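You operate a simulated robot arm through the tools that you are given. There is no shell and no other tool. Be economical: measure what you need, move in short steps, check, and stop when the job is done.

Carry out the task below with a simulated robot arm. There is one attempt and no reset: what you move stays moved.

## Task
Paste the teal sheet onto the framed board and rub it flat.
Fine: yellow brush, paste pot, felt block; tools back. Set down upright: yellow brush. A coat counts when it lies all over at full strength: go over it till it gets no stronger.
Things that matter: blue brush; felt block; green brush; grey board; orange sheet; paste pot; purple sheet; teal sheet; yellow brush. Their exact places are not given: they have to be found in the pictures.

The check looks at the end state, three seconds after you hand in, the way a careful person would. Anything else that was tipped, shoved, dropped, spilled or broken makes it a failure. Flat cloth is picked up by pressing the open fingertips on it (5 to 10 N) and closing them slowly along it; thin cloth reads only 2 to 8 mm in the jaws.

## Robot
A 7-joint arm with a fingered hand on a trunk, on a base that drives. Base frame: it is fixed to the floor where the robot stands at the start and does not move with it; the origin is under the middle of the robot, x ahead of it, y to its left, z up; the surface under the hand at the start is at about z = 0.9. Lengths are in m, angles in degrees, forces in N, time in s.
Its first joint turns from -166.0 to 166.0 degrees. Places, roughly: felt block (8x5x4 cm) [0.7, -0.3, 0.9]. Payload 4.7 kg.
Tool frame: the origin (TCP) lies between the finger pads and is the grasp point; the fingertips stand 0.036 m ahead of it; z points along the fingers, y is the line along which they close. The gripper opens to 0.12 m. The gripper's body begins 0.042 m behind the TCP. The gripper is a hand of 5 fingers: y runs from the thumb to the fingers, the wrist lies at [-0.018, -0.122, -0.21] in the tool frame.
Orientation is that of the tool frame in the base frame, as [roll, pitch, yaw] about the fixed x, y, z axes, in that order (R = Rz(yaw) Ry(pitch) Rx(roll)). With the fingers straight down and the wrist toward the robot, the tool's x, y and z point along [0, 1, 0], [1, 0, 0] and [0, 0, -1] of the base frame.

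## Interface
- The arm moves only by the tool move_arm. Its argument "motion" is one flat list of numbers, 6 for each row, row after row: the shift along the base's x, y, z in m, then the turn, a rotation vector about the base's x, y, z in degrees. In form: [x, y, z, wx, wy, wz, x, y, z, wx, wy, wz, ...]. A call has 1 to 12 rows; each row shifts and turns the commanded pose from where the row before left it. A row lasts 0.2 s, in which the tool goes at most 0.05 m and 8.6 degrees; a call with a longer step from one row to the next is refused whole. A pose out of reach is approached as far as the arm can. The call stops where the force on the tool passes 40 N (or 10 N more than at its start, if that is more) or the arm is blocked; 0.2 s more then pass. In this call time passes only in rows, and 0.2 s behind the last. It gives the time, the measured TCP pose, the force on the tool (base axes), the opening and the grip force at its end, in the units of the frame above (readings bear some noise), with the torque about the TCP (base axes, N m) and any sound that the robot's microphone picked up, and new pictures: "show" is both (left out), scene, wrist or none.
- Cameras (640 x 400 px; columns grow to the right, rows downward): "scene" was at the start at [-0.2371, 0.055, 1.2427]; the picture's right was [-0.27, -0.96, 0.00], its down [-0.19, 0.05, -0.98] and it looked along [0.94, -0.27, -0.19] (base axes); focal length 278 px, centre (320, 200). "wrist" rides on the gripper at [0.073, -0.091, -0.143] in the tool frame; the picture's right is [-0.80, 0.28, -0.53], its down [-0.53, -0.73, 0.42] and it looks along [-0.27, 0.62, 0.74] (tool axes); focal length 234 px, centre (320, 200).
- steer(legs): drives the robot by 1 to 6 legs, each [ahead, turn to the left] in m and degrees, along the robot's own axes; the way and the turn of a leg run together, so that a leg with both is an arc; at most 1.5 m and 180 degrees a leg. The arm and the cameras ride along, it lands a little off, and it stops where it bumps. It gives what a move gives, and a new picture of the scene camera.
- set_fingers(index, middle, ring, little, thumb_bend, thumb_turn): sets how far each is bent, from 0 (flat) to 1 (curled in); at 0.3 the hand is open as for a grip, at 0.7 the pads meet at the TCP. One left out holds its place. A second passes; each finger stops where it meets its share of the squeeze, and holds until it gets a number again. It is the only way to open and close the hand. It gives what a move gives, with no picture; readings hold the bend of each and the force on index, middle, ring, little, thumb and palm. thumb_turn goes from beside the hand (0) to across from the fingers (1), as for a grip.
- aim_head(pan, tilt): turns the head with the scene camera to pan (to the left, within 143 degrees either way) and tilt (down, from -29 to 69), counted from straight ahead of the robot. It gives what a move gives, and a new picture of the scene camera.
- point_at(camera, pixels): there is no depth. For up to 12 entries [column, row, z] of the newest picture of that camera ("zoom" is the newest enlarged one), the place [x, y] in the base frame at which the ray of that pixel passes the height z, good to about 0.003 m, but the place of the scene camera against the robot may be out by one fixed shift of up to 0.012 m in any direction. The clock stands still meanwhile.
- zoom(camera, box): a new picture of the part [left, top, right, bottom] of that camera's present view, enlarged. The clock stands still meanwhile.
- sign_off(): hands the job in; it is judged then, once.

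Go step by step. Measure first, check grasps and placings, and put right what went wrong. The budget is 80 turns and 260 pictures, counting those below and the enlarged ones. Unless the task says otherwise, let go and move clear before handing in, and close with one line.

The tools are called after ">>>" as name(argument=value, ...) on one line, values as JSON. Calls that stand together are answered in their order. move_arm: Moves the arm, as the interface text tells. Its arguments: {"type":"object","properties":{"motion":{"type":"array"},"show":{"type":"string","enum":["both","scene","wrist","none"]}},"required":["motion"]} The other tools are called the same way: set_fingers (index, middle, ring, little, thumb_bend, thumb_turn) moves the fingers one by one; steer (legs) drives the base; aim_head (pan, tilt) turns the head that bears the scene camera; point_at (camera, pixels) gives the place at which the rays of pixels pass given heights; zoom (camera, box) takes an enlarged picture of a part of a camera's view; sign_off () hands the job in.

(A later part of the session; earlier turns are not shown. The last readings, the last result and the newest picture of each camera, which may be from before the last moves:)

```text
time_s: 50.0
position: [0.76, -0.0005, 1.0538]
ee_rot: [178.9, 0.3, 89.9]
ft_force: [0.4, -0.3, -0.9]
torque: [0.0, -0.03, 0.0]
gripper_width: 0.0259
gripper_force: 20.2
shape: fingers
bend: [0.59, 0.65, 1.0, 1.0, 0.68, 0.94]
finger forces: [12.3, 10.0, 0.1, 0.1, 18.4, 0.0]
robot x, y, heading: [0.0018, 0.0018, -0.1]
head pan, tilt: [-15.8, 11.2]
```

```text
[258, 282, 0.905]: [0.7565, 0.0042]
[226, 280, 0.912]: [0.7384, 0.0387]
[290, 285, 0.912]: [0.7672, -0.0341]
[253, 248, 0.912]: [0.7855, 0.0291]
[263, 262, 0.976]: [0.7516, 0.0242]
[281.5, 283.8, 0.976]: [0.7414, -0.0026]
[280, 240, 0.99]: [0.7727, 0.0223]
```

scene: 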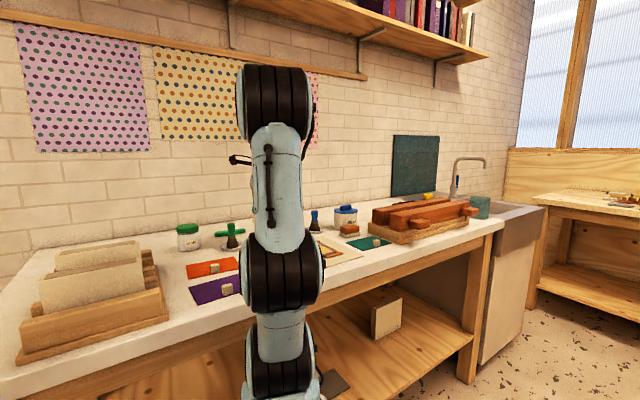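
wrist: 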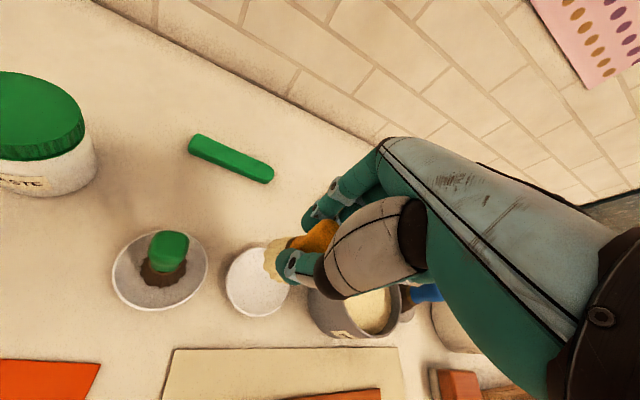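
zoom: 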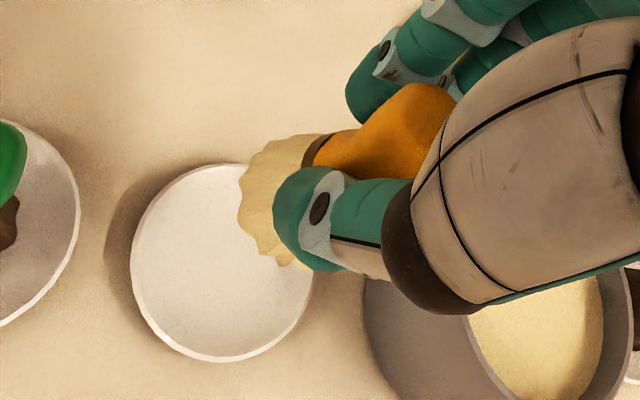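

Brush centre ≈ (0.759, 0.005) vs dish centre (0.756, 0.003). Small correction and lowering to contact.

>>> move_arm(motion=[-0.003, -0.002, -0.03, 1, 0, 0, 0, 0, -0.03, 0, 0, 0, 0, 0, -0.005, 0, 0, 0], show="none")

>>> move_arm(motion=[0, 0, -0.003, 0, 0, 0], show="none")

>>> move_arm(motion=[0, 0, -0.003, 0, 0, 0], show="wrist")

>>> zoom(camera="wrist", box=[180, 190, 404, 330])

```text
time_s: 50.9
position: [0.755, -0.0044, 0.988]
ee_rot: [179.1, -0.7, 89.9]
ft_force: [-1.0, -0.3, -0.2]
torque: [0.01, -0.02, 0.0]
gripper_width: 0.0257
gripper_force: 19.7
shape: fingers
bend: [0.59, 0.65, 1.0, 1.0, 0.68, 0.94]
finger forces: [12.3, 9.8, 0.1, 0.0, 18.4, 0.0]
robot x, y, heading: [0.0025, -0.0019, -0.2]
head pan, tilt: [-15.8, 11.2]
```

```text
time_s: 51.2
position: [0.7557, -0.005, 0.9848]
ee_rot: [179.1, -0.7, 89.9]
ft_force: [0.4, -0.4, -0.2]
torque: [0.02, 0.02, -0.03]
gripper_width: 0.0261
gripper_force: 20.5
shape: fingers
bend: [0.59, 0.65, 1.0, 1.0, 0.68, 0.94]
finger forces: [12.3, 9.6, 0.0, 0.1, 18.3, 0.1]
robot x, y, heading: [0.0016, 0.0026, 0.0]
head pan, tilt: [-15.8, 11.2]
```

```text
time_s: 51.6
position: [0.755, -0.0048, 0.9838]
ee_rot: [178.9, -0.8, 89.9]
ft_force: [-0.2, 2.6, 8.6]
torque: [0.05, -0.1, 0.02]
gripper_width: 0.0259
gripper_force: 23.1
shape: fingers
bend: [0.59, 0.65, 1.0, 1.0, 0.68, 0.94]
finger forces: [11.9, 14.2, 0.0, 0.0, 20.3, 0.1]
robot x, y, heading: [0.0006, -0.0012, 0.1]
head pan, tilt: [-15.8, 11.2]
```

wrist: 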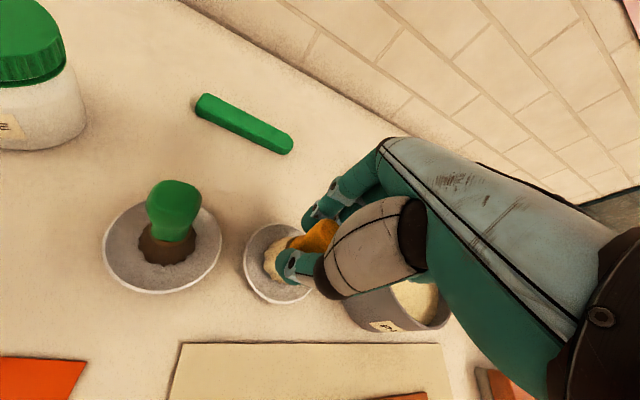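

```text
2.86 times, centred on (292, 260) of wrist
```

zoom: 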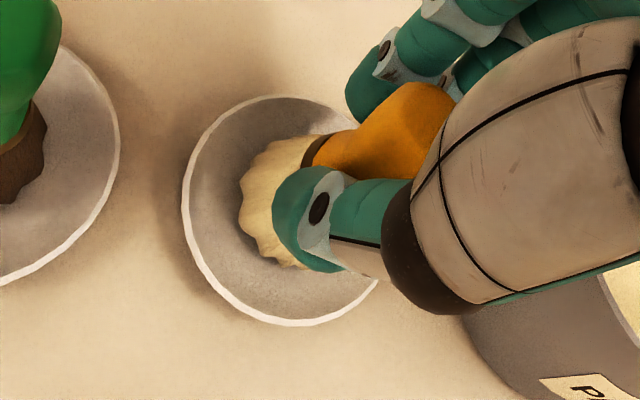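

Brush rests in the dish with 8.6 N. Opening gently in two steps, keeping ring and little curled.

>>> set_fingers(index=0.55, middle=0.58, thumb_bend=0.6)

>>> set_fingers(index=0.3, middle=0.3, thumb_bend=0.3)

>>> zoom(camera="wrist", box=[180, 190, 404, 330])

```text
time_s: 52.6
position: [0.7553, -0.0056, 0.9819]
ee_rot: [179.1, -0.7, 90.0]
ft_force: [0.6, 0.8, 2.7]
torque: [0.04, 0.02, -0.03]
gripper_width: 0.0399
gripper_force: 0.5
shape: fingers
bend: [0.55, 0.57, 1.0, 1.0, 0.6, 0.97]
finger forces: [0.0, 0.1, 0.0, 0.0, 1.6, 0.0]
robot x, y, heading: [-0.0006, -0.0015, 0.1]
head pan, tilt: [-15.8, 11.2]
```

```text
time_s: 53.6
position: [0.7552, -0.0045, 0.9825]
ee_rot: [179.1, -0.7, 89.9]
ft_force: [0.4, -0.3, 0.3]
torque: [0.0, -0.01, 0.0]
gripper_width: 0.122
gripper_force: 0.0
shape: fingers
bend: [0.3, 0.3, 1.0, 1.0, 0.3, 0.97]
finger forces: [0.1, 0.1, 0.0, 0.1, 0.0, 0.0]
robot x, y, heading: [0.0015, -0.0003, 0.0]
head pan, tilt: [-15.8, 11.2]
```

```text
2.86 times, centred on (292, 260) of wrist
```

zoom: 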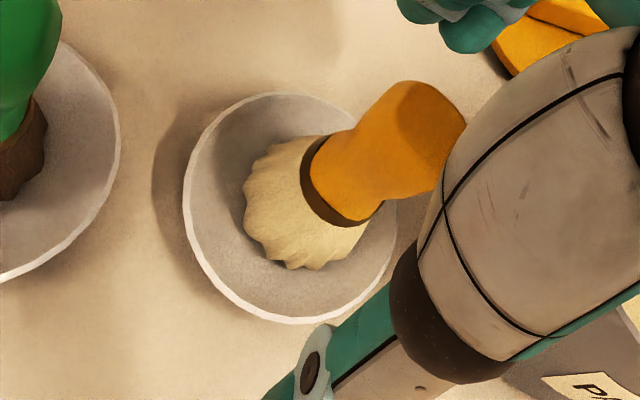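

The brush stands upright in its dish. Rising clear.

>>> move_arm(motion=[0, 0, 0.02, 0, 0, 0, 0, 0, 0.04, 0, 0, 0, 0, 0, 0.045, 0, 0, 0, 0, 0, 0.045, -0.7, 0.9, 0], show="wrist")

>>> set_fingers(ring=0.3, little=0.3)

>>> zoom(camera="wrist", box=[160, 200, 400, 350])

```text
time_s: 54.6
position: [0.753, -0.0073, 1.1283]
ee_rot: [-180.0, -0.1, 89.9]
ft_force: [0.3, 0.3, 0.1]
torque: [-0.03, 0.05, 0.02]
gripper_width: 0.122
gripper_force: 0.1
shape: fingers
bend: [0.3, 0.3, 1.0, 1.0, 0.3, 0.97]
finger forces: [0.1, 0.1, 0.1, 0.1, 0.0, 0.0]
robot x, y, heading: [0.0012, -0.0006, 0.2]
head pan, tilt: [-15.8, 11.2]
```

wrist: 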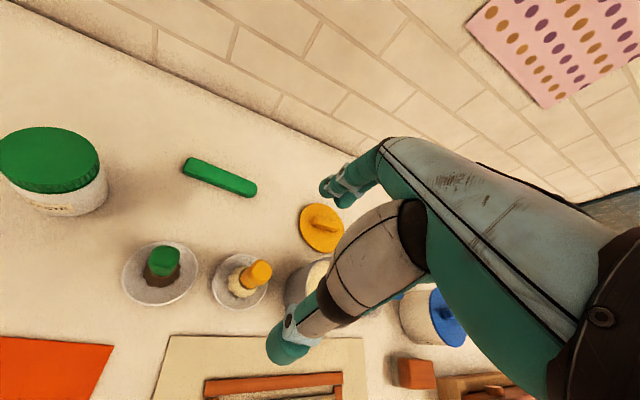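

```text
time_s: 55.6
position: [0.7529, -0.0062, 1.1292]
ee_rot: [179.9, 0.0, 89.9]
ft_force: [0.3, -0.6, -0.2]
torque: [-0.03, -0.03, 0.0]
gripper_width: 0.122
gripper_force: 0.1
shape: fingers
bend: [0.3, 0.3, 0.3, 0.3, 0.3, 0.97]
finger forces: [0.1, 0.0, 0.0, 0.1, 0.0, 0.1]
robot x, y, heading: [-0.0004, 0.0012, -0.3]
head pan, tilt: [-15.8, 11.2]
```

```text
2.67 times, centred on (280, 275) of wrist
```

zoom: 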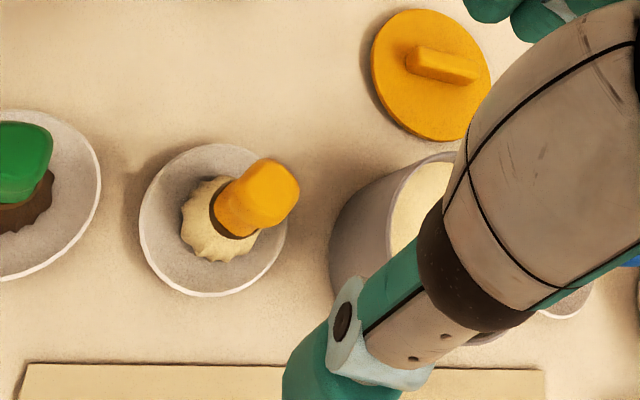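

Brush is back and upright. Curl ring/little away (press is close), rotate to the sheet's angle (~16°) and hover over the tab at (0.602, -0.391).

>>> set_fingers(ring=1.0, little=1.0)

>>> move_arm(motion=[-0.0168, -0.0428, -0.004, 0, 0, 0, -0.0168, -0.0428, -0.004, 0, 0, 0, -0.0168, -0.0428, -0.004, 0, 0, 0, -0.0168, -0.0428, -0.004, 0, 0, 3.3, -0.0168, -0.0428, -0.004, 0, 0, 3.3, -0.0168, -0.0428, -0.004, 0, 0, 3.3, -0.0168, -0.0428, -0.004, 0, 0, 3.3, -0.0168, -0.0428, -0.004, 0, 0, 3.1, -0.0168, -0.0428, -0.004, 0, 0, 0], show="both")

>>> zoom(camera="wrist", box=[140, 200, 380, 350])

```text
time_s: 56.6
position: [0.7536, -0.0064, 1.1289]
ee_rot: [180.0, 0.0, 89.9]
ft_force: [0.0, 0.9, 0.3]
torque: [-0.03, -0.01, 0.0]
gripper_width: 0.1221
gripper_force: 0.1
shape: fingers
bend: [0.3, 0.3, 1.0, 1.0, 0.3, 0.97]
finger forces: [0.0, 0.0, 0.0, 0.0, 0.0, 0.0]
robot x, y, heading: [-0.0026, 0.0002, -0.1]
head pan, tilt: [-15.8, 11.2]
```

```text
time_s: 58.6
position: [0.6004, -0.3916, 1.0969]
ee_rot: [180.0, 0.0, 106.3]
ft_force: [-0.2, 0.7, 0.2]
torque: [-0.05, -0.01, -0.02]
gripper_width: 0.1221
gripper_force: 0.1
shape: fingers
bend: [0.3, 0.3, 1.0, 1.0, 0.3, 0.98]
finger forces: [0.1, 0.1, 0.1, 0.1, 0.0, 0.1]
robot x, y, heading: [0.0011, 0.0013, 0.1]
head pan, tilt: [-15.8, 11.2]
```

scene: 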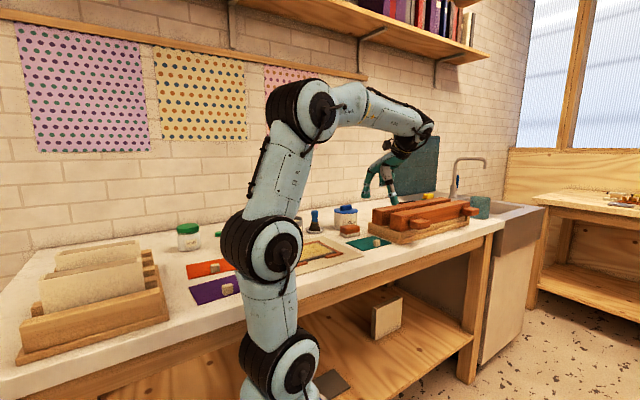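
wrist: 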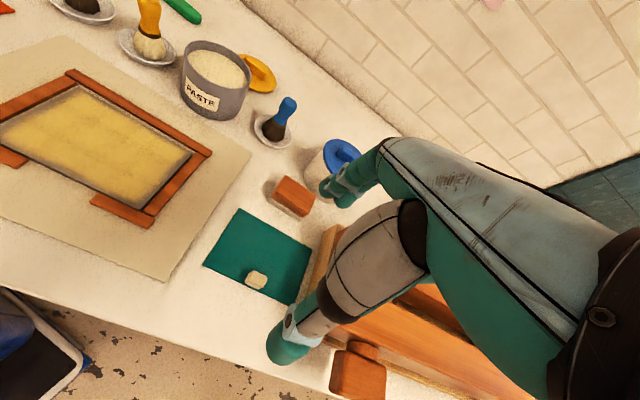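

```text
2.67 times, centred on (260, 275) of wrist
```

zoom: 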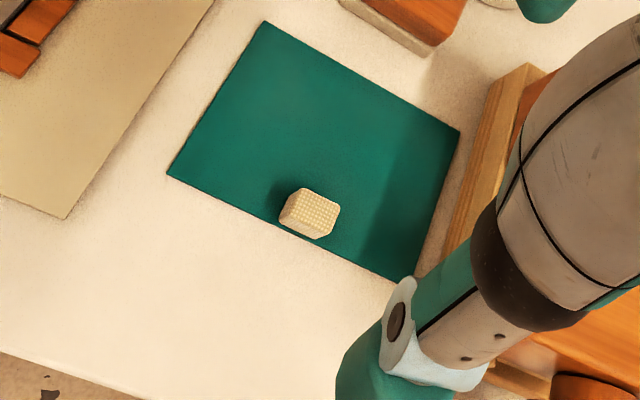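

>>> point_at(camera="zoom", pixels=[[265, 21, 0.901], [459, 130, 0.901], [167, 175, 0.901], [396, 283, 0.901], [318, 208, 0.92], [300, 222, 0.905], [279, 218, 0.902], [313, 237, 0.902]])

>>> zoom(camera="wrist", box=[0, 60, 240, 210])

```text
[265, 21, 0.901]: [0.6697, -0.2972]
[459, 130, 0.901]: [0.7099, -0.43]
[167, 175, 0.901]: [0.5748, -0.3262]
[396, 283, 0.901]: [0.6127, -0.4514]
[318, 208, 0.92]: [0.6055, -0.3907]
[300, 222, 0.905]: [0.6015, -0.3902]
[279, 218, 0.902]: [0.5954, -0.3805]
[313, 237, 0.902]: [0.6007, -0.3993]
```

```text
2.67 times, centred on (120, 135) of wrist
```

zoom: 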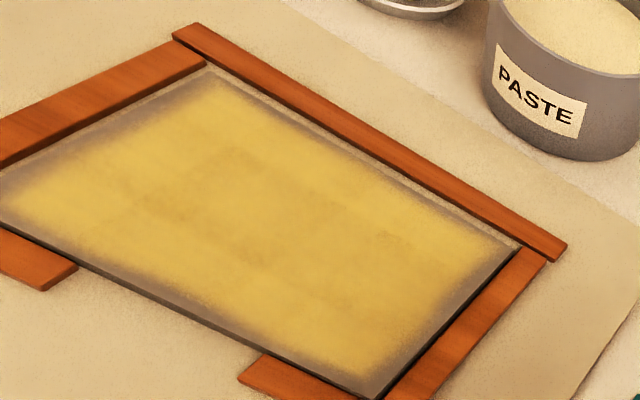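

Sheet: yaw ≈17°, 13.9×9.9 cm, tab centre ≈ (0.605, -0.3905), top ≈0.92. Lowering open fingers around the tab.

>>> move_arm(motion=[0.0046, 0.001, -0.045, 0, 0, 0.7, 0, 0, -0.045, 0, 0, 0, 0, 0, -0.04, 0, 0, 0, 0, 0, -0.023, 0, 0, 0], show="wrist")

>>> zoom(camera="wrist", box=[200, 180, 424, 320])

```text
time_s: 59.6
position: [0.6098, -0.3903, 0.9446]
ee_rot: [-179.9, 0.0, 106.8]
ft_force: [1.0, -0.7, -0.6]
torque: [-0.02, 0.01, 0.01]
gripper_width: 0.1222
gripper_force: 0.0
shape: fingers
bend: [0.3, 0.3, 1.0, 1.0, 0.3, 0.98]
finger forces: [0.1, 0.0, 0.0, 0.0, 0.0, 0.0]
robot x, y, heading: [0.0029, 0.0013, -0.0]
head pan, tilt: [-15.8, 11.2]
```

wrist: 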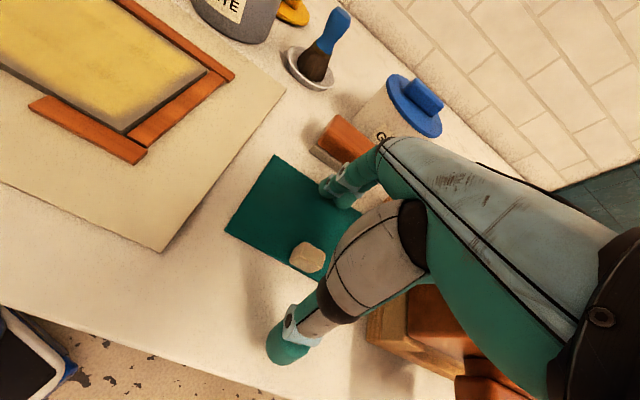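

```text
2.86 times, centred on (312, 250) of wrist
```

zoom: 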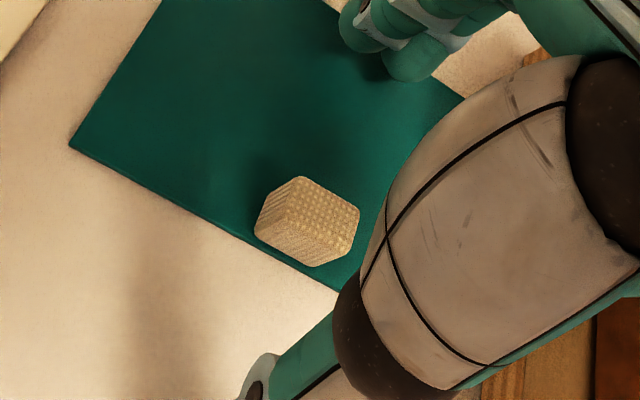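

The tab is between thumb and fingers. Closing.

>>> set_fingers(index=0.55, middle=0.55, thumb_bend=0.55)

>>> set_fingers(index=0.8, middle=0.8, thumb_bend=0.8)

>>> zoom(camera="wrist", box=[200, 180, 424, 320])

```text
time_s: 60.6
position: [0.6097, -0.3902, 0.9444]
ee_rot: [-180.0, 0.0, 106.9]
ft_force: [-0.1, 0.0, 0.4]
torque: [-0.03, 0.03, 0.01]
gripper_width: 0.0487
gripper_force: 0.0
shape: fingers
bend: [0.55, 0.55, 1.0, 1.0, 0.55, 0.98]
finger forces: [0.0, 0.0, 0.0, 0.0, 0.0, 0.0]
robot x, y, heading: [0.0008, 0.0015, -0.2]
head pan, tilt: [-15.8, 11.2]
```

```text
time_s: 61.6
position: [0.6095, -0.3899, 0.9456]
ee_rot: [-180.0, 0.0, 106.9]
ft_force: [0.4, -0.9, 0.9]
torque: [-0.02, -0.08, -0.01]
gripper_width: 0.0134
gripper_force: 12.3
shape: fingers
bend: [0.6, 0.8, 1.0, 1.0, 0.72, 0.96]
finger forces: [12.5, 0.0, 0.0, 0.1, 12.7, 0.1]
robot x, y, heading: [0.0007, 0.0002, -0.1]
head pan, tilt: [-15.8, 11.2]
```

```text
2.86 times, centred on (312, 250) of wrist
```

zoom: 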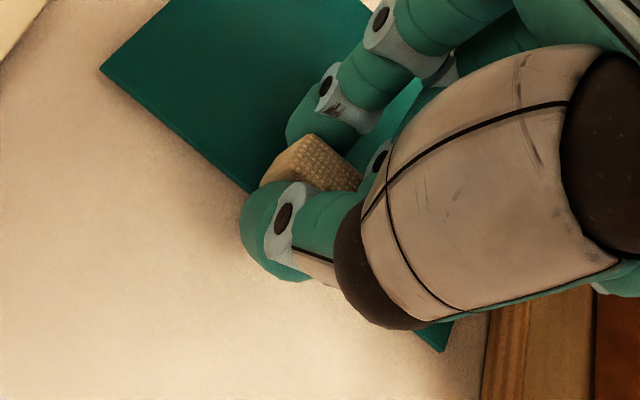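

Only index and thumb caught the tab and the sheet turned a bit (it moves with the tab, so it's attached). I'll open again and measure to regrip centred.

>>> set_fingers(index=0.3, middle=0.3, thumb_bend=0.3)

>>> move_arm(motion=[0, 0, 0.03, 0, 0, 0, 0, 0, 0.04, 0, 0, 0, 0, 0, 0.04, 0, 0, 0, 0, 0, 0.04, 0, 0, 0], show="wrist")

>>> zoom(camera="wrist", box=[140, 200, 380, 350])

```text
time_s: 62.6
position: [0.6091, -0.3899, 0.9444]
ee_rot: [-180.0, 0.0, 106.9]
ft_force: [0.6, -0.2, -1.0]
torque: [0.02, -0.01, -0.03]
gripper_width: 0.1219
gripper_force: 0.0
shape: fingers
bend: [0.3, 0.3, 1.0, 1.0, 0.3, 0.97]
finger forces: [0.1, 0.0, 0.1, 0.0, 0.1, 0.0]
robot x, y, heading: [0.0008, -0.004, -0.1]
head pan, tilt: [-15.8, 11.2]
```

```text
time_s: 63.6
position: [0.6074, -0.387, 1.0954]
ee_rot: [-180.0, 0.0, 106.8]
ft_force: [-0.5, 0.4, -0.6]
torque: [0.06, -0.01, 0.03]
gripper_width: 0.1219
gripper_force: 0.1
shape: fingers
bend: [0.3, 0.3, 1.0, 1.0, 0.3, 0.97]
finger forces: [0.1, 0.0, 0.1, 0.1, 0.1, 0.1]
robot x, y, heading: [-0.003, -0.0016, 0.2]
head pan, tilt: [-15.8, 11.2]
```

wrist: 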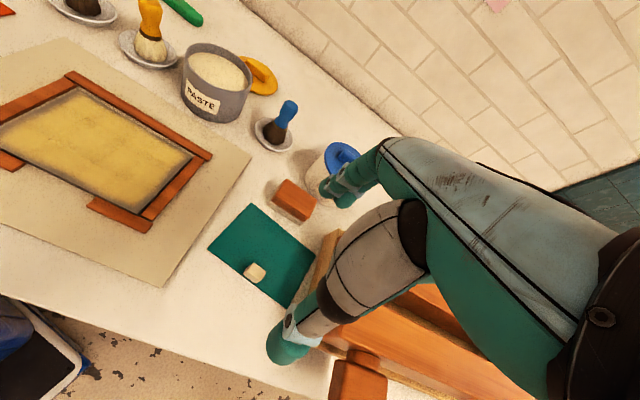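

```text
2.67 times, centred on (260, 275) of wrist
```

zoom: 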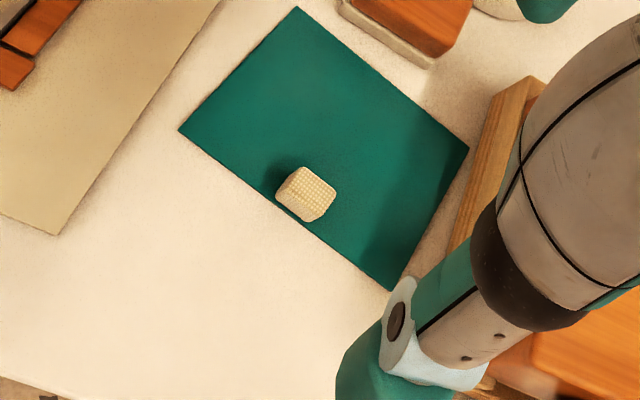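

>>> point_at(camera="zoom", pixels=[[297, 7, 0.901], [468, 149, 0.901], [180, 130, 0.901], [391, 291, 0.901], [315, 188, 0.921], [277, 196, 0.902], [308, 222, 0.902], [303, 168, 0.921], [322, 208, 0.921], [337, 185, 0.921], [291, 190, 0.921]])

```text
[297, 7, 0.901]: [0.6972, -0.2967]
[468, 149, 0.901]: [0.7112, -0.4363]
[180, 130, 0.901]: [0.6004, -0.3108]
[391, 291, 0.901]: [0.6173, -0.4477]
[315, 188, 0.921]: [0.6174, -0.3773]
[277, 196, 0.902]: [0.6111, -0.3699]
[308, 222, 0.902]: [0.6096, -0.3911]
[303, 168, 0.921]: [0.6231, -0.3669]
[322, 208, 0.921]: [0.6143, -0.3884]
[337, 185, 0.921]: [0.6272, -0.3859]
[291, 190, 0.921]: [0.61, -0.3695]
```

Tab centre is now (0.6187, -0.3777), sheet angle ≈6.5°. I'll re-align, then bring fingers to the tab first and the thumb last.

>>> move_arm(motion=[0.007, 0.0118, -0.03, 0, 0, -5.2, 0, 0, -0.045, 0, 0, -5.2, 0, 0, -0.045, 0, 0, 0, 0, 0, -0.034, 0, 0, 0], show="wrist")

>>> set_fingers(index=0.58, middle=0.58)

>>> zoom(camera="wrist", box=[200, 180, 424, 320])

```text
time_s: 64.7
position: [0.6143, -0.3781, 0.9396]
ee_rot: [180.0, 0.2, 96.5]
ft_force: [-1.3, 0.8, 6.5]
torque: [0.05, -0.45, 0.06]
gripper_width: 0.1218
gripper_force: 3.9
shape: fingers
bend: [0.3, 0.3, 1.0, 1.0, 0.3, 0.98]
finger forces: [0.0, 7.1, 0.1, 0.0, 0.0, 0.1]
robot x, y, heading: [-0.0013, -0.0007, -0.2]
head pan, tilt: [-15.8, 11.2]
```

wrist: 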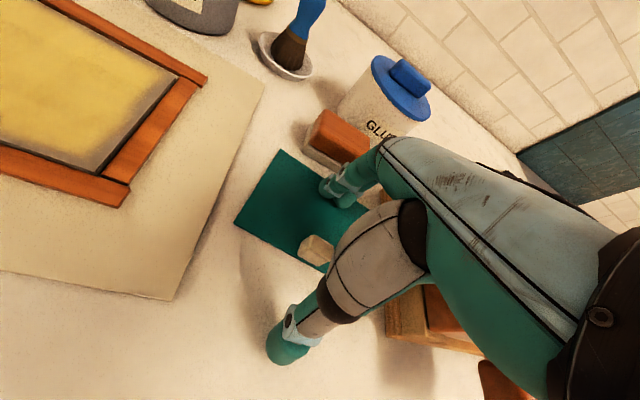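

```text
time_s: 65.6
position: [0.6157, -0.378, 0.9411]
ee_rot: [179.7, 0.4, 96.6]
ft_force: [2.1, -0.6, 10.7]
torque: [0.1, -0.58, -0.03]
gripper_width: 0.0892
gripper_force: 4.9
shape: fingers
bend: [0.53, 0.41, 1.0, 1.0, 0.3, 0.98]
finger forces: [5.7, 4.5, 0.0, 0.0, 0.0, 0.0]
robot x, y, heading: [-0.0002, -0.0033, -0.0]
head pan, tilt: [-15.8, 11.2]
stopped: the force on the tool passed its limit at 41 N (the readings are from after the stop); the commanded pose is now the measured one
```

```text
2.86 times, centred on (312, 250) of wrist
```

zoom: 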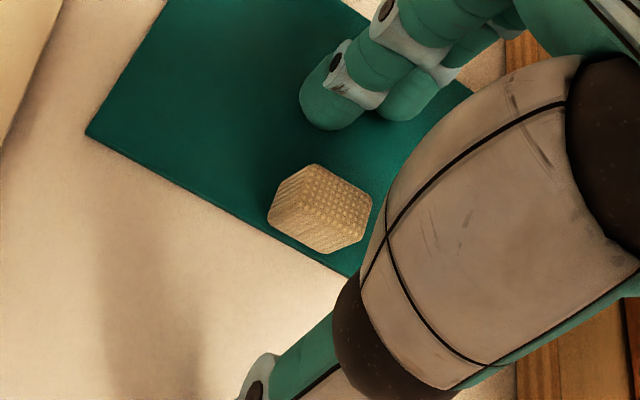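

The middle fingertip pressed on the surface. Raise 6 mm and close the fingers again.

>>> move_arm(motion=[0, 0, 0.006, 0, 0, 0], show="none")

>>> set_fingers(index=0.58, middle=0.58)

>>> zoom(camera="wrist", box=[200, 180, 424, 320])

```text
time_s: 66.0
position: [0.6147, -0.377, 0.9453]
ee_rot: [179.7, 0.1, 96.4]
ft_force: [0.0, 0.0, 0.8]
torque: [-0.01, -0.01, 0.02]
gripper_width: 0.0862
gripper_force: 0.1
shape: fingers
bend: [0.55, 0.42, 1.0, 1.0, 0.3, 0.98]
finger forces: [0.0, 0.1, 0.0, 0.1, 0.0, 0.0]
robot x, y, heading: [-0.0013, 0.0022, 0.1]
head pan, tilt: [-15.8, 11.2]
```

```text
time_s: 67.0
position: [0.616, -0.3758, 0.946]
ee_rot: [179.8, 0.1, 96.4]
ft_force: [0.0, 0.0, 0.5]
torque: [0.01, -0.01, 0.03]
gripper_width: 0.0821
gripper_force: 0.0
shape: fingers
bend: [0.57, 0.57, 1.0, 1.0, 0.3, 0.98]
finger forces: [0.0, 0.1, 0.0, 0.1, 0.1, 0.1]
robot x, y, heading: [-0.0013, 0.0005, -0.1]
head pan, tilt: [-15.8, 11.2]
```

```text
2.86 times, centred on (312, 250) of wrist
```

zoom: 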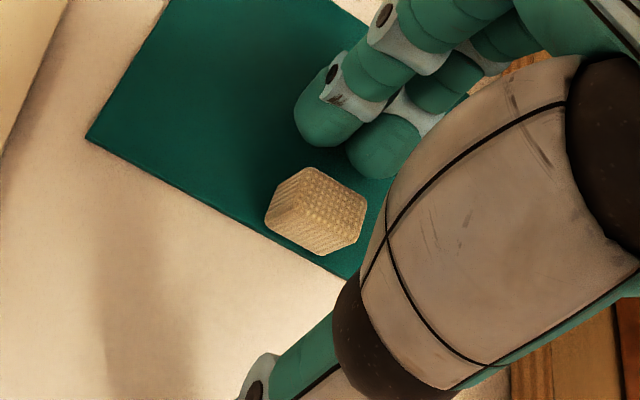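

Index and middle now face the tab; shift 4 mm toward the index side, then close fingers slightly and bring the thumb.

>>> move_arm(motion=[-0.0005, 0.004, 0, 0, 0, 0], show="none")

>>> set_fingers(index=0.62, middle=0.62, thumb_bend=0.55)

>>> set_fingers(thumb_bend=0.75)

>>> zoom(camera="wrist", box=[200, 180, 424, 320])

```text
time_s: 67.4
position: [0.6151, -0.3729, 0.9468]
ee_rot: [179.8, 0.2, 96.5]
ft_force: [0.0, -0.3, 0.3]
torque: [0.01, 0.0, 0.03]
gripper_width: 0.0823
gripper_force: 0.0
shape: fingers
bend: [0.57, 0.57, 1.0, 1.0, 0.3, 0.98]
finger forces: [0.1, 0.0, 0.1, 0.1, 0.0, 0.1]
robot x, y, heading: [-0.0025, 0.0011, 0.1]
head pan, tilt: [-15.8, 11.2]
```

```text
time_s: 68.4
position: [0.614, -0.3734, 0.9472]
ee_rot: [179.8, 0.2, 96.5]
ft_force: [0.1, -0.7, -1.1]
torque: [-0.01, -0.02, 0.01]
gripper_width: 0.0381
gripper_force: 0.2
shape: fingers
bend: [0.62, 0.62, 1.0, 1.0, 0.55, 0.98]
finger forces: [0.0, 0.0, 0.0, 0.1, 0.1, 0.0]
robot x, y, heading: [0.0005, 0.002, 0.0]
head pan, tilt: [-15.8, 11.2]
```

```text
time_s: 69.4
position: [0.6156, -0.3735, 0.948]
ee_rot: [179.7, 0.2, 96.5]
ft_force: [-1.4, 1.3, 0.7]
torque: [0.02, -0.02, 0.09]
gripper_width: 0.0159
gripper_force: 4.6
shape: fingers
bend: [0.6, 0.61, 1.0, 1.0, 0.72, 0.97]
finger forces: [2.4, 1.6, 0.0, 0.0, 4.8, 0.1]
robot x, y, heading: [0.0, 0.0041, 0.1]
head pan, tilt: [-15.8, 11.2]
```

```text
2.86 times, centred on (312, 250) of wrist
```

zoom: 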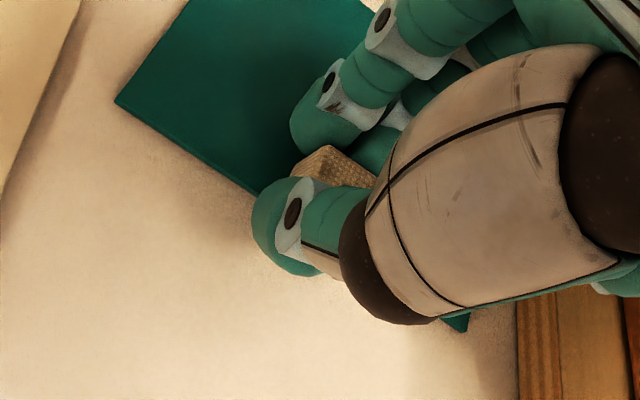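

All three digits hold the tab. Tighten and lift slowly.

>>> set_fingers(index=0.75, middle=0.75, thumb_bend=0.85)

>>> move_arm(motion=[0, 0, 0.01, 0, 0, 0, 0, 0, 0.02, 0, 0, 0, 0, 0, 0.03, 0, 0, 0, 0, 0, 0.03, 0, 0, 0], show="both")

>>> zoom(camera="scene", box=[290, 170, 450, 270])

>>> zoom(camera="wrist", box=[140, 160, 396, 320])

```text
time_s: 70.4
position: [0.6154, -0.3736, 0.9478]
ee_rot: [179.8, 0.2, 96.5]
ft_force: [-0.2, 2.6, 1.7]
torque: [0.06, -0.14, 0.25]
gripper_width: 0.0138
gripper_force: 18.1
shape: fingers
bend: [0.6, 0.61, 1.0, 1.0, 0.72, 0.97]
finger forces: [9.2, 8.4, 0.0, 0.0, 18.4, 0.1]
robot x, y, heading: [-0.0037, 0.003, -0.3]
head pan, tilt: [-15.8, 11.2]
```

```text
time_s: 71.4
position: [0.6137, -0.3724, 1.0372]
ee_rot: [179.9, 0.2, 96.5]
ft_force: [0.3, 1.1, -0.9]
torque: [0.08, 0.02, 0.06]
gripper_width: 0.0132
gripper_force: 15.5
shape: fingers
bend: [0.57, 0.63, 1.0, 1.0, 0.77, 0.95]
finger forces: [10.2, 5.0, 0.0, 0.1, 16.3, 0.1]
robot x, y, heading: [0.0027, 0.0008, -0.0]
head pan, tilt: [-15.8, 11.2]
```

scene: 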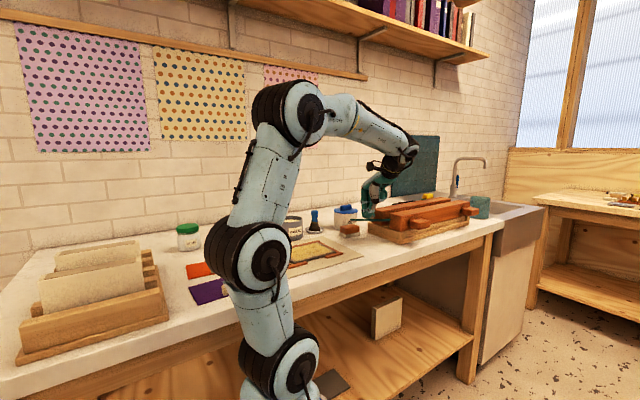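
wrist: 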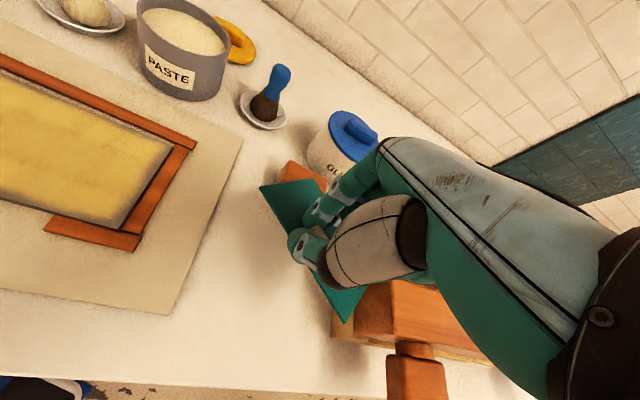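

```text
4.00 times, centred on (370, 220) of scene
```

zoom: 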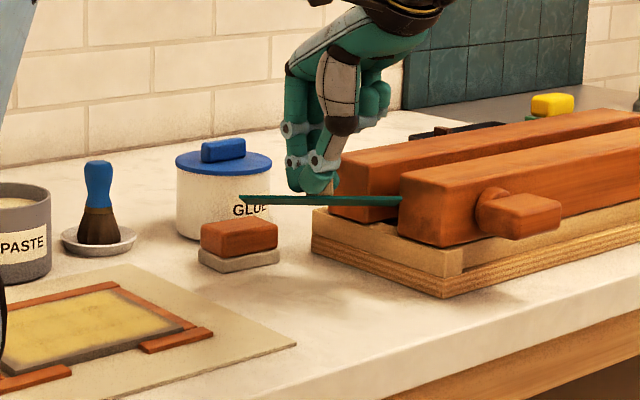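

```text
2.50 times, centred on (268, 240) of wrist
```

zoom: 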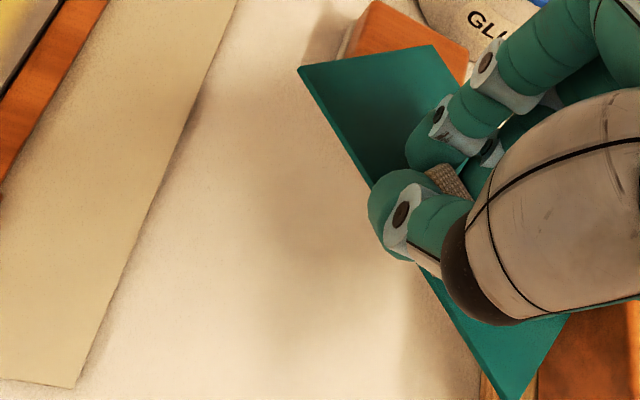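

The sheet came up flat and stiff, held by its tab, though yawed clockwise. Raise and carry it near the board, then measure its angle.

>>> move_arm(motion=[0, 0.01, 0.04, 0, 0, 0, 0, 0.02, 0.03, 0, 0, 0, -0.0125, 0.048, 0, 0, 0, 0, -0.0125, 0.048, 0, 0, 0, 0, -0.0125, 0.048, 0, 0, 0, 0, -0.0125, 0.048, 0, 0, 0, 0], show="both")

>>> zoom(camera="wrist", box=[200, 160, 424, 300])

>>> zoom(camera="scene", box=[220, 160, 380, 260])

```text
time_s: 72.8
position: [0.5626, -0.1487, 1.1048]
ee_rot: [179.8, 0.2, 96.4]
ft_force: [1.0, -1.1, -0.6]
torque: [0.05, 0.04, 0.0]
gripper_width: 0.0033
gripper_force: 2.2
shape: fingers
bend: [0.61, 0.72, 1.0, 1.0, 0.81, 0.95]
finger forces: [0.0, 4.4, 0.0, 0.0, 0.0, 0.0]
robot x, y, heading: [-0.0002, -0.0005, 0.1]
head pan, tilt: [-15.8, 11.2]
```

scene: 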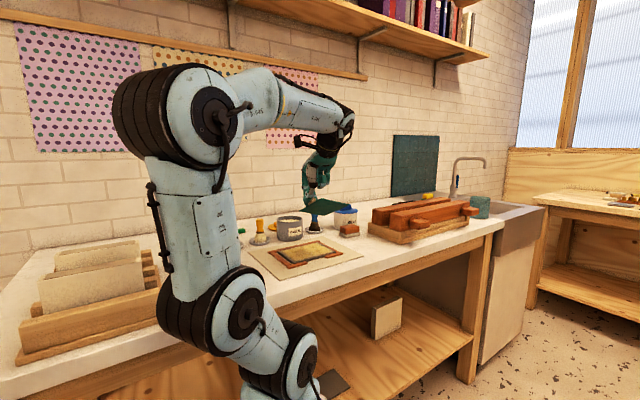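
wrist: 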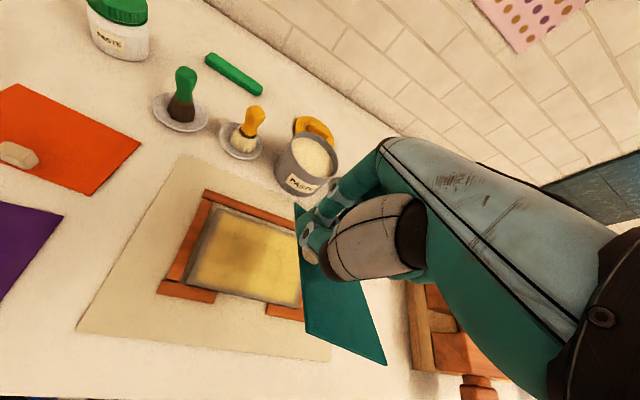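

```text
2.86 times, centred on (312, 230) of wrist
```

zoom: 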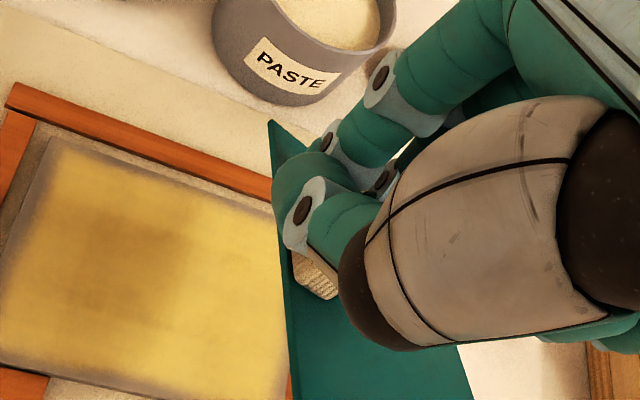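

```text
4.00 times, centred on (300, 210) of scene
```

zoom: 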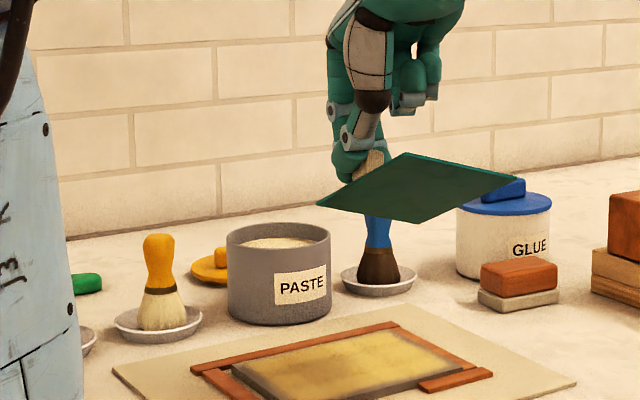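

Grip forces have dropped (index 0, thumb 0) and the tab appears to have slipped below the thumb — the sheet may be falling. I take one still row to see.

>>> move_arm(motion=[0, 0, 0, 0, 0, 0], show="both")

>>> zoom(camera="scene", box=[220, 190, 412, 310])

```text
time_s: 73.2
position: [0.5611, -0.1488, 1.106]
ee_rot: [179.7, 0.2, 96.5]
ft_force: [0.6, -0.6, -0.1]
torque: [0.01, -0.01, -0.02]
gripper_width: 0.0033
gripper_force: 1.9
shape: fingers
bend: [0.61, 0.72, 1.0, 1.0, 0.81, 0.95]
finger forces: [0.0, 4.4, 0.0, 0.0, 0.1, 0.0]
robot x, y, heading: [-0.0002, 0.0004, -0.2]
head pan, tilt: [-15.8, 11.2]
```

scene: 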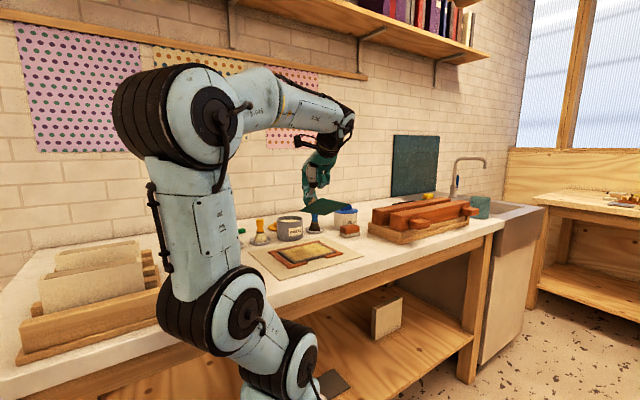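
wrist: 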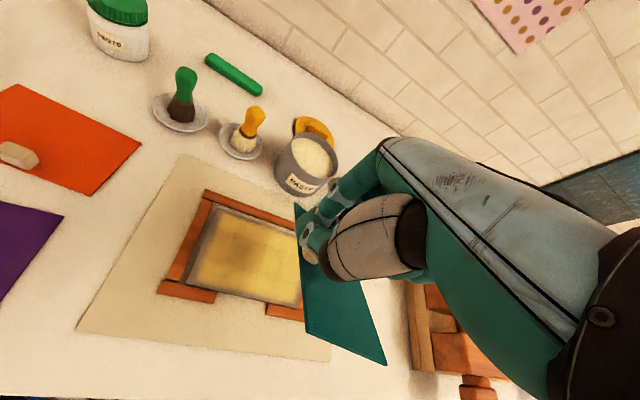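

```text
3.33 times, centred on (316, 250) of scene
```

zoom: 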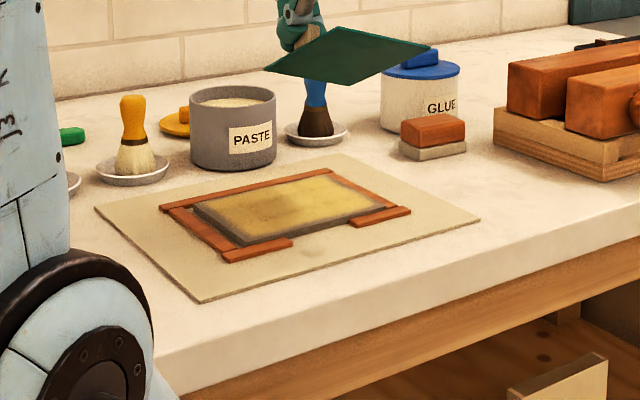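

The sheet is still hanging, stable but poorly gripped and tilted. I'll measure where it is, then carry it slowly to the free counter to set down and regrip.

>>> point_at(camera="wrist", pixels=[[297, 205, 1.07], [307, 330, 1.05], [387, 363, 1.03], [316, 268, 1.07]])

>>> zoom(camera="scene", box=[280, 170, 360, 220])

>>> zoom(camera="wrist", box=[270, 190, 398, 270])

```text
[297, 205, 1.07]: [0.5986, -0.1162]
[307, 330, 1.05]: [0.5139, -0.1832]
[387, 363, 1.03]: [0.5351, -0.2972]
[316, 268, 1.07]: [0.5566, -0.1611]
```

```text
8.00 times, centred on (320, 195) of scene
```

zoom: 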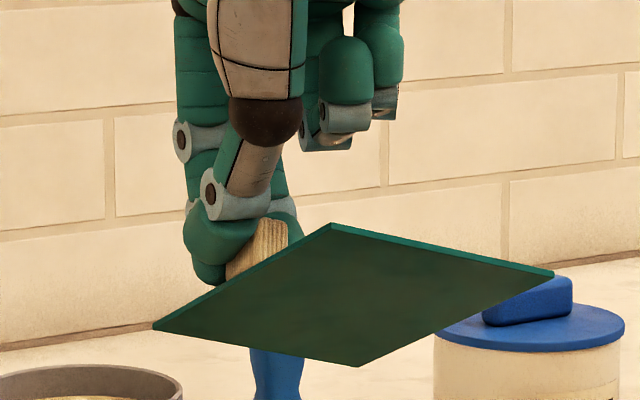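

```text
5.00 times, centred on (334, 230) of wrist
```

zoom: 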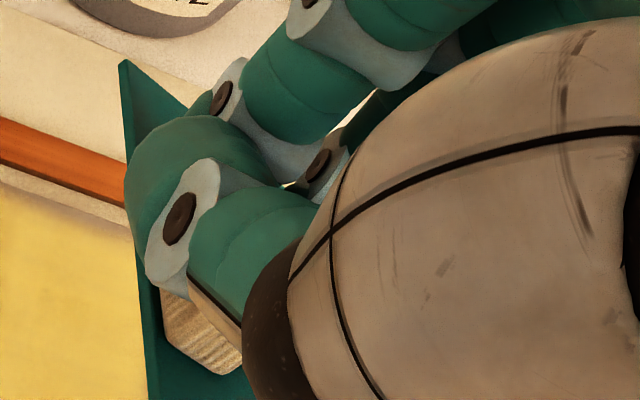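

Carrying it gently to the right over free counter.

>>> move_arm(motion=[0.002, -0.01, 0, 0, 0, 0, 0.003, -0.018, 0, 0, 0, 0, 0.003, -0.02, 0, 0, 0, 0, 0.003, -0.02, 0, 0, 0, 0, 0.003, -0.02, 0, 0, 0, 0, 0.003, -0.02, -0.005, 0, 0, 0, 0.003, -0.02, -0.005, 0, 0, 0, 0.003, -0.018, -0.005, 0, 0, 0, 0.002, -0.01, -0.01, 0, 0, 0, 0, 0, -0.015, 0, 0, 0, 0, 0, -0.015, 0, 0, 0, 0, 0, -0.01, 0, 0, 0], show="both")

>>> zoom(camera="scene", box=[290, 180, 450, 280])

```text
time_s: 75.8
position: [0.5881, -0.3092, 1.042]
ee_rot: [179.9, 0.3, 96.5]
ft_force: [-0.2, -0.9, -0.2]
torque: [-0.01, 0.02, -0.02]
gripper_width: 0.0032
gripper_force: 2.5
shape: fingers
bend: [0.61, 0.72, 1.0, 1.0, 0.81, 0.95]
finger forces: [0.0, 4.3, 0.0, 0.0, 0.1, 0.0]
robot x, y, heading: [-0.0009, -0.0002, 0.2]
head pan, tilt: [-15.8, 11.2]
```

scene: 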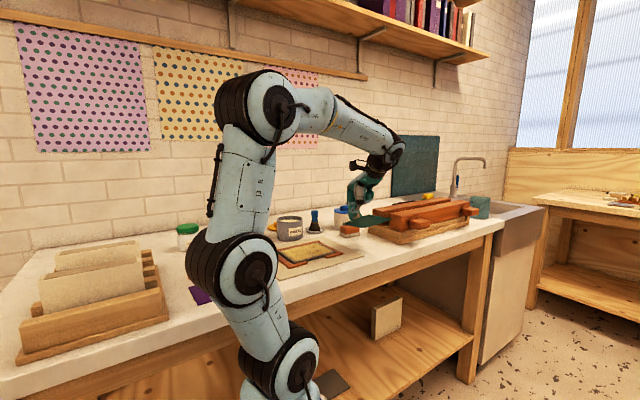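
wrist: 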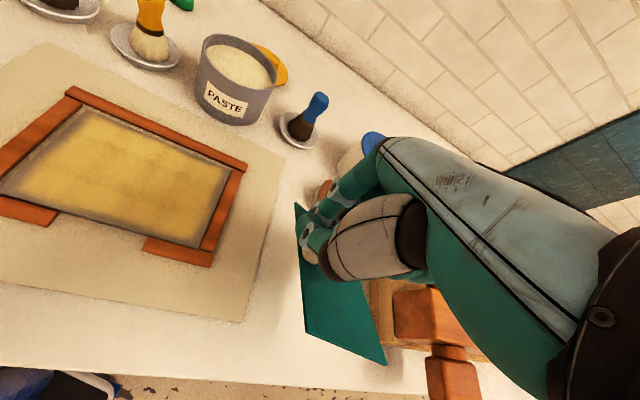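

```text
4.00 times, centred on (370, 230) of scene
```

zoom: 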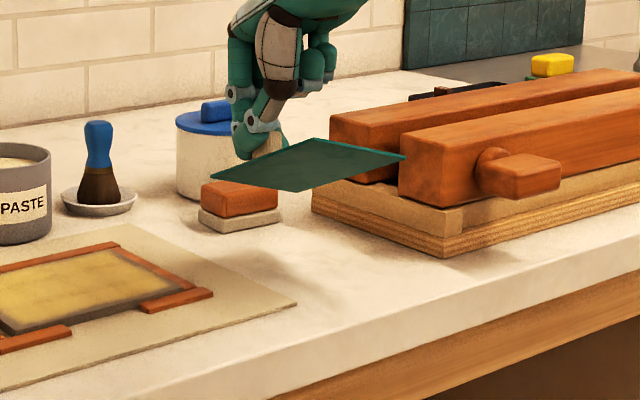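

The sheet overhangs the press here, and it's yawed clockwise. Rotating the hand gently counter-clockwise (48°) while backing off a little brings it off the press and closer to its right orientation.

>>> move_arm(motion=[-0.002, 0, 0.003, 0, 0, 4, -0.003, 0, 0, 0, 0, 4, -0.003, 0, 0, 0, 0, 4, -0.003, 0, 0, 0, 0, 4, -0.003, 0, 0, 0, 0, 4, -0.003, 0, 0, 0, 0, 4, -0.003, 0, 0, 0, 0, 4, -0.003, 0, 0, 0, 0, 4, -0.003, 0, 0, 0, 0, 4, -0.003, 0, 0, 0, 0, 4, -0.003, 0, 0, 0, 0, 4, -0.003, 0, 0, 0, 0, 4], show="both")

>>> zoom(camera="scene", box=[290, 180, 450, 280])

```text
time_s: 78.4
position: [0.5543, -0.3073, 1.045]
ee_rot: [179.7, 0.2, 144.6]
ft_force: [0.0, 0.7, -0.9]
torque: [0.0, -0.01, 0.03]
gripper_width: 0.0032
gripper_force: 1.7
shape: fingers
bend: [0.61, 0.72, 1.0, 1.0, 0.81, 0.95]
finger forces: [0.0, 4.4, 0.0, 0.1, 0.0, 0.0]
robot x, y, heading: [-0.0007, -0.003, -0.1]
head pan, tilt: [-15.8, 11.2]
```

scene: 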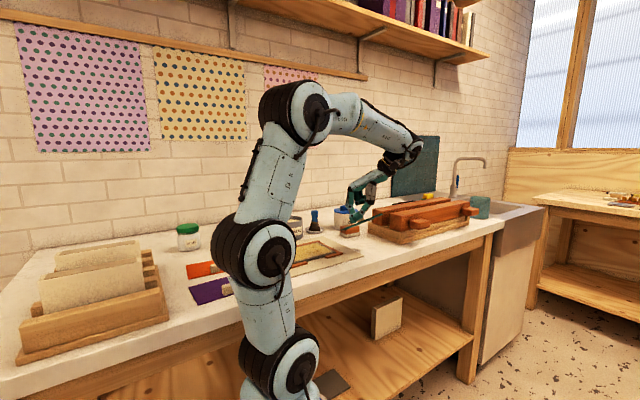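
wrist: 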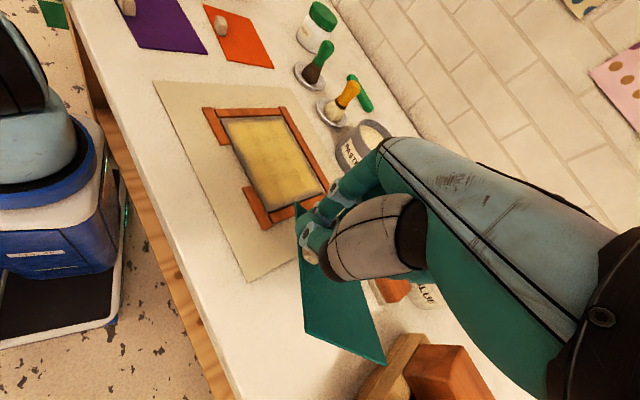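

```text
4.00 times, centred on (370, 230) of scene
```

zoom: 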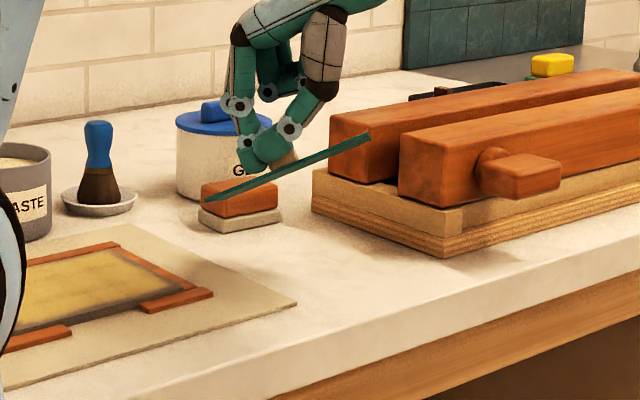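

The sheet hangs tilted, low on the left (z≈0.97) and clear of press and felt. Shift 1 cm right and lower gently.

>>> move_arm(motion=[0, -0.006, -0.01, 0, 0, 0, 0, -0.006, -0.015, 0, 0, 0, 0, 0, -0.015, 0, 0, 0, 0, 0, -0.01, 0, 0, 0, 0, 0, -0.005, 0, 0, 0], show="both")

>>> zoom(camera="scene", box=[290, 180, 450, 280])

```text
time_s: 79.6
position: [0.5561, -0.3191, 0.9887]
ee_rot: [179.8, 0.2, 144.4]
ft_force: [-0.3, 0.9, -0.2]
torque: [-0.02, -0.03, 0.02]
gripper_width: 0.0035
gripper_force: 2.5
shape: fingers
bend: [0.61, 0.72, 1.0, 1.0, 0.81, 0.95]
finger forces: [0.0, 4.3, 0.1, 0.0, 0.1, 0.0]
robot x, y, heading: [-0.0001, -0.0003, -0.2]
head pan, tilt: [-15.8, 11.2]
```

scene: 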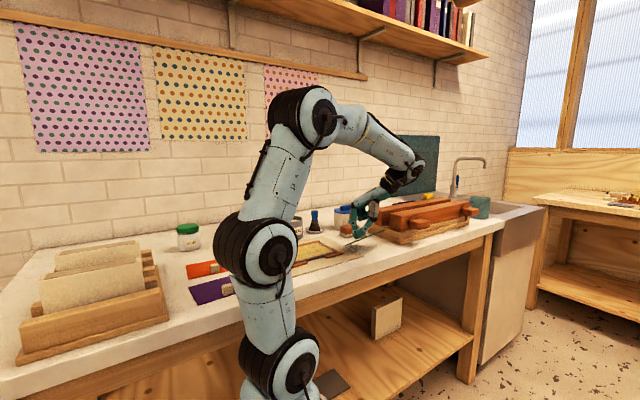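
wrist: 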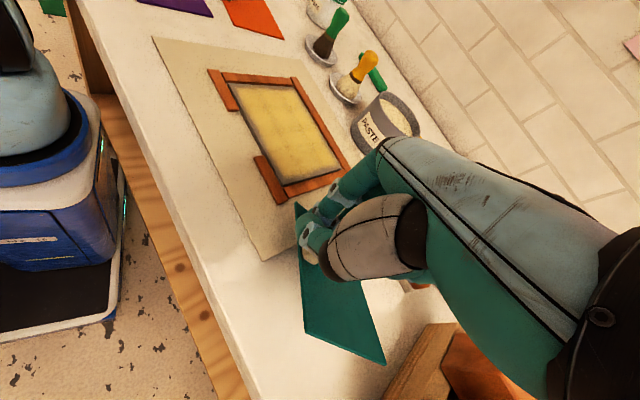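

```text
4.00 times, centred on (370, 230) of scene
```

zoom: 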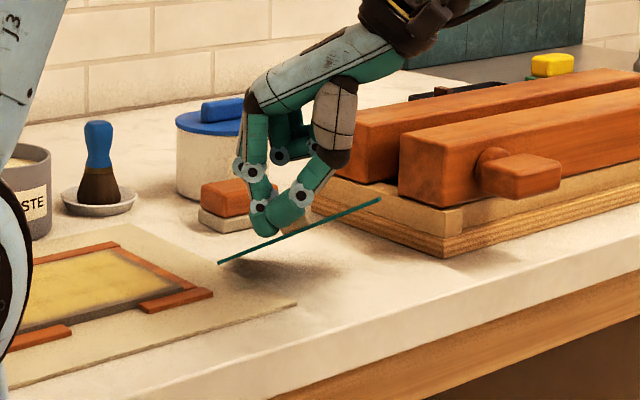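

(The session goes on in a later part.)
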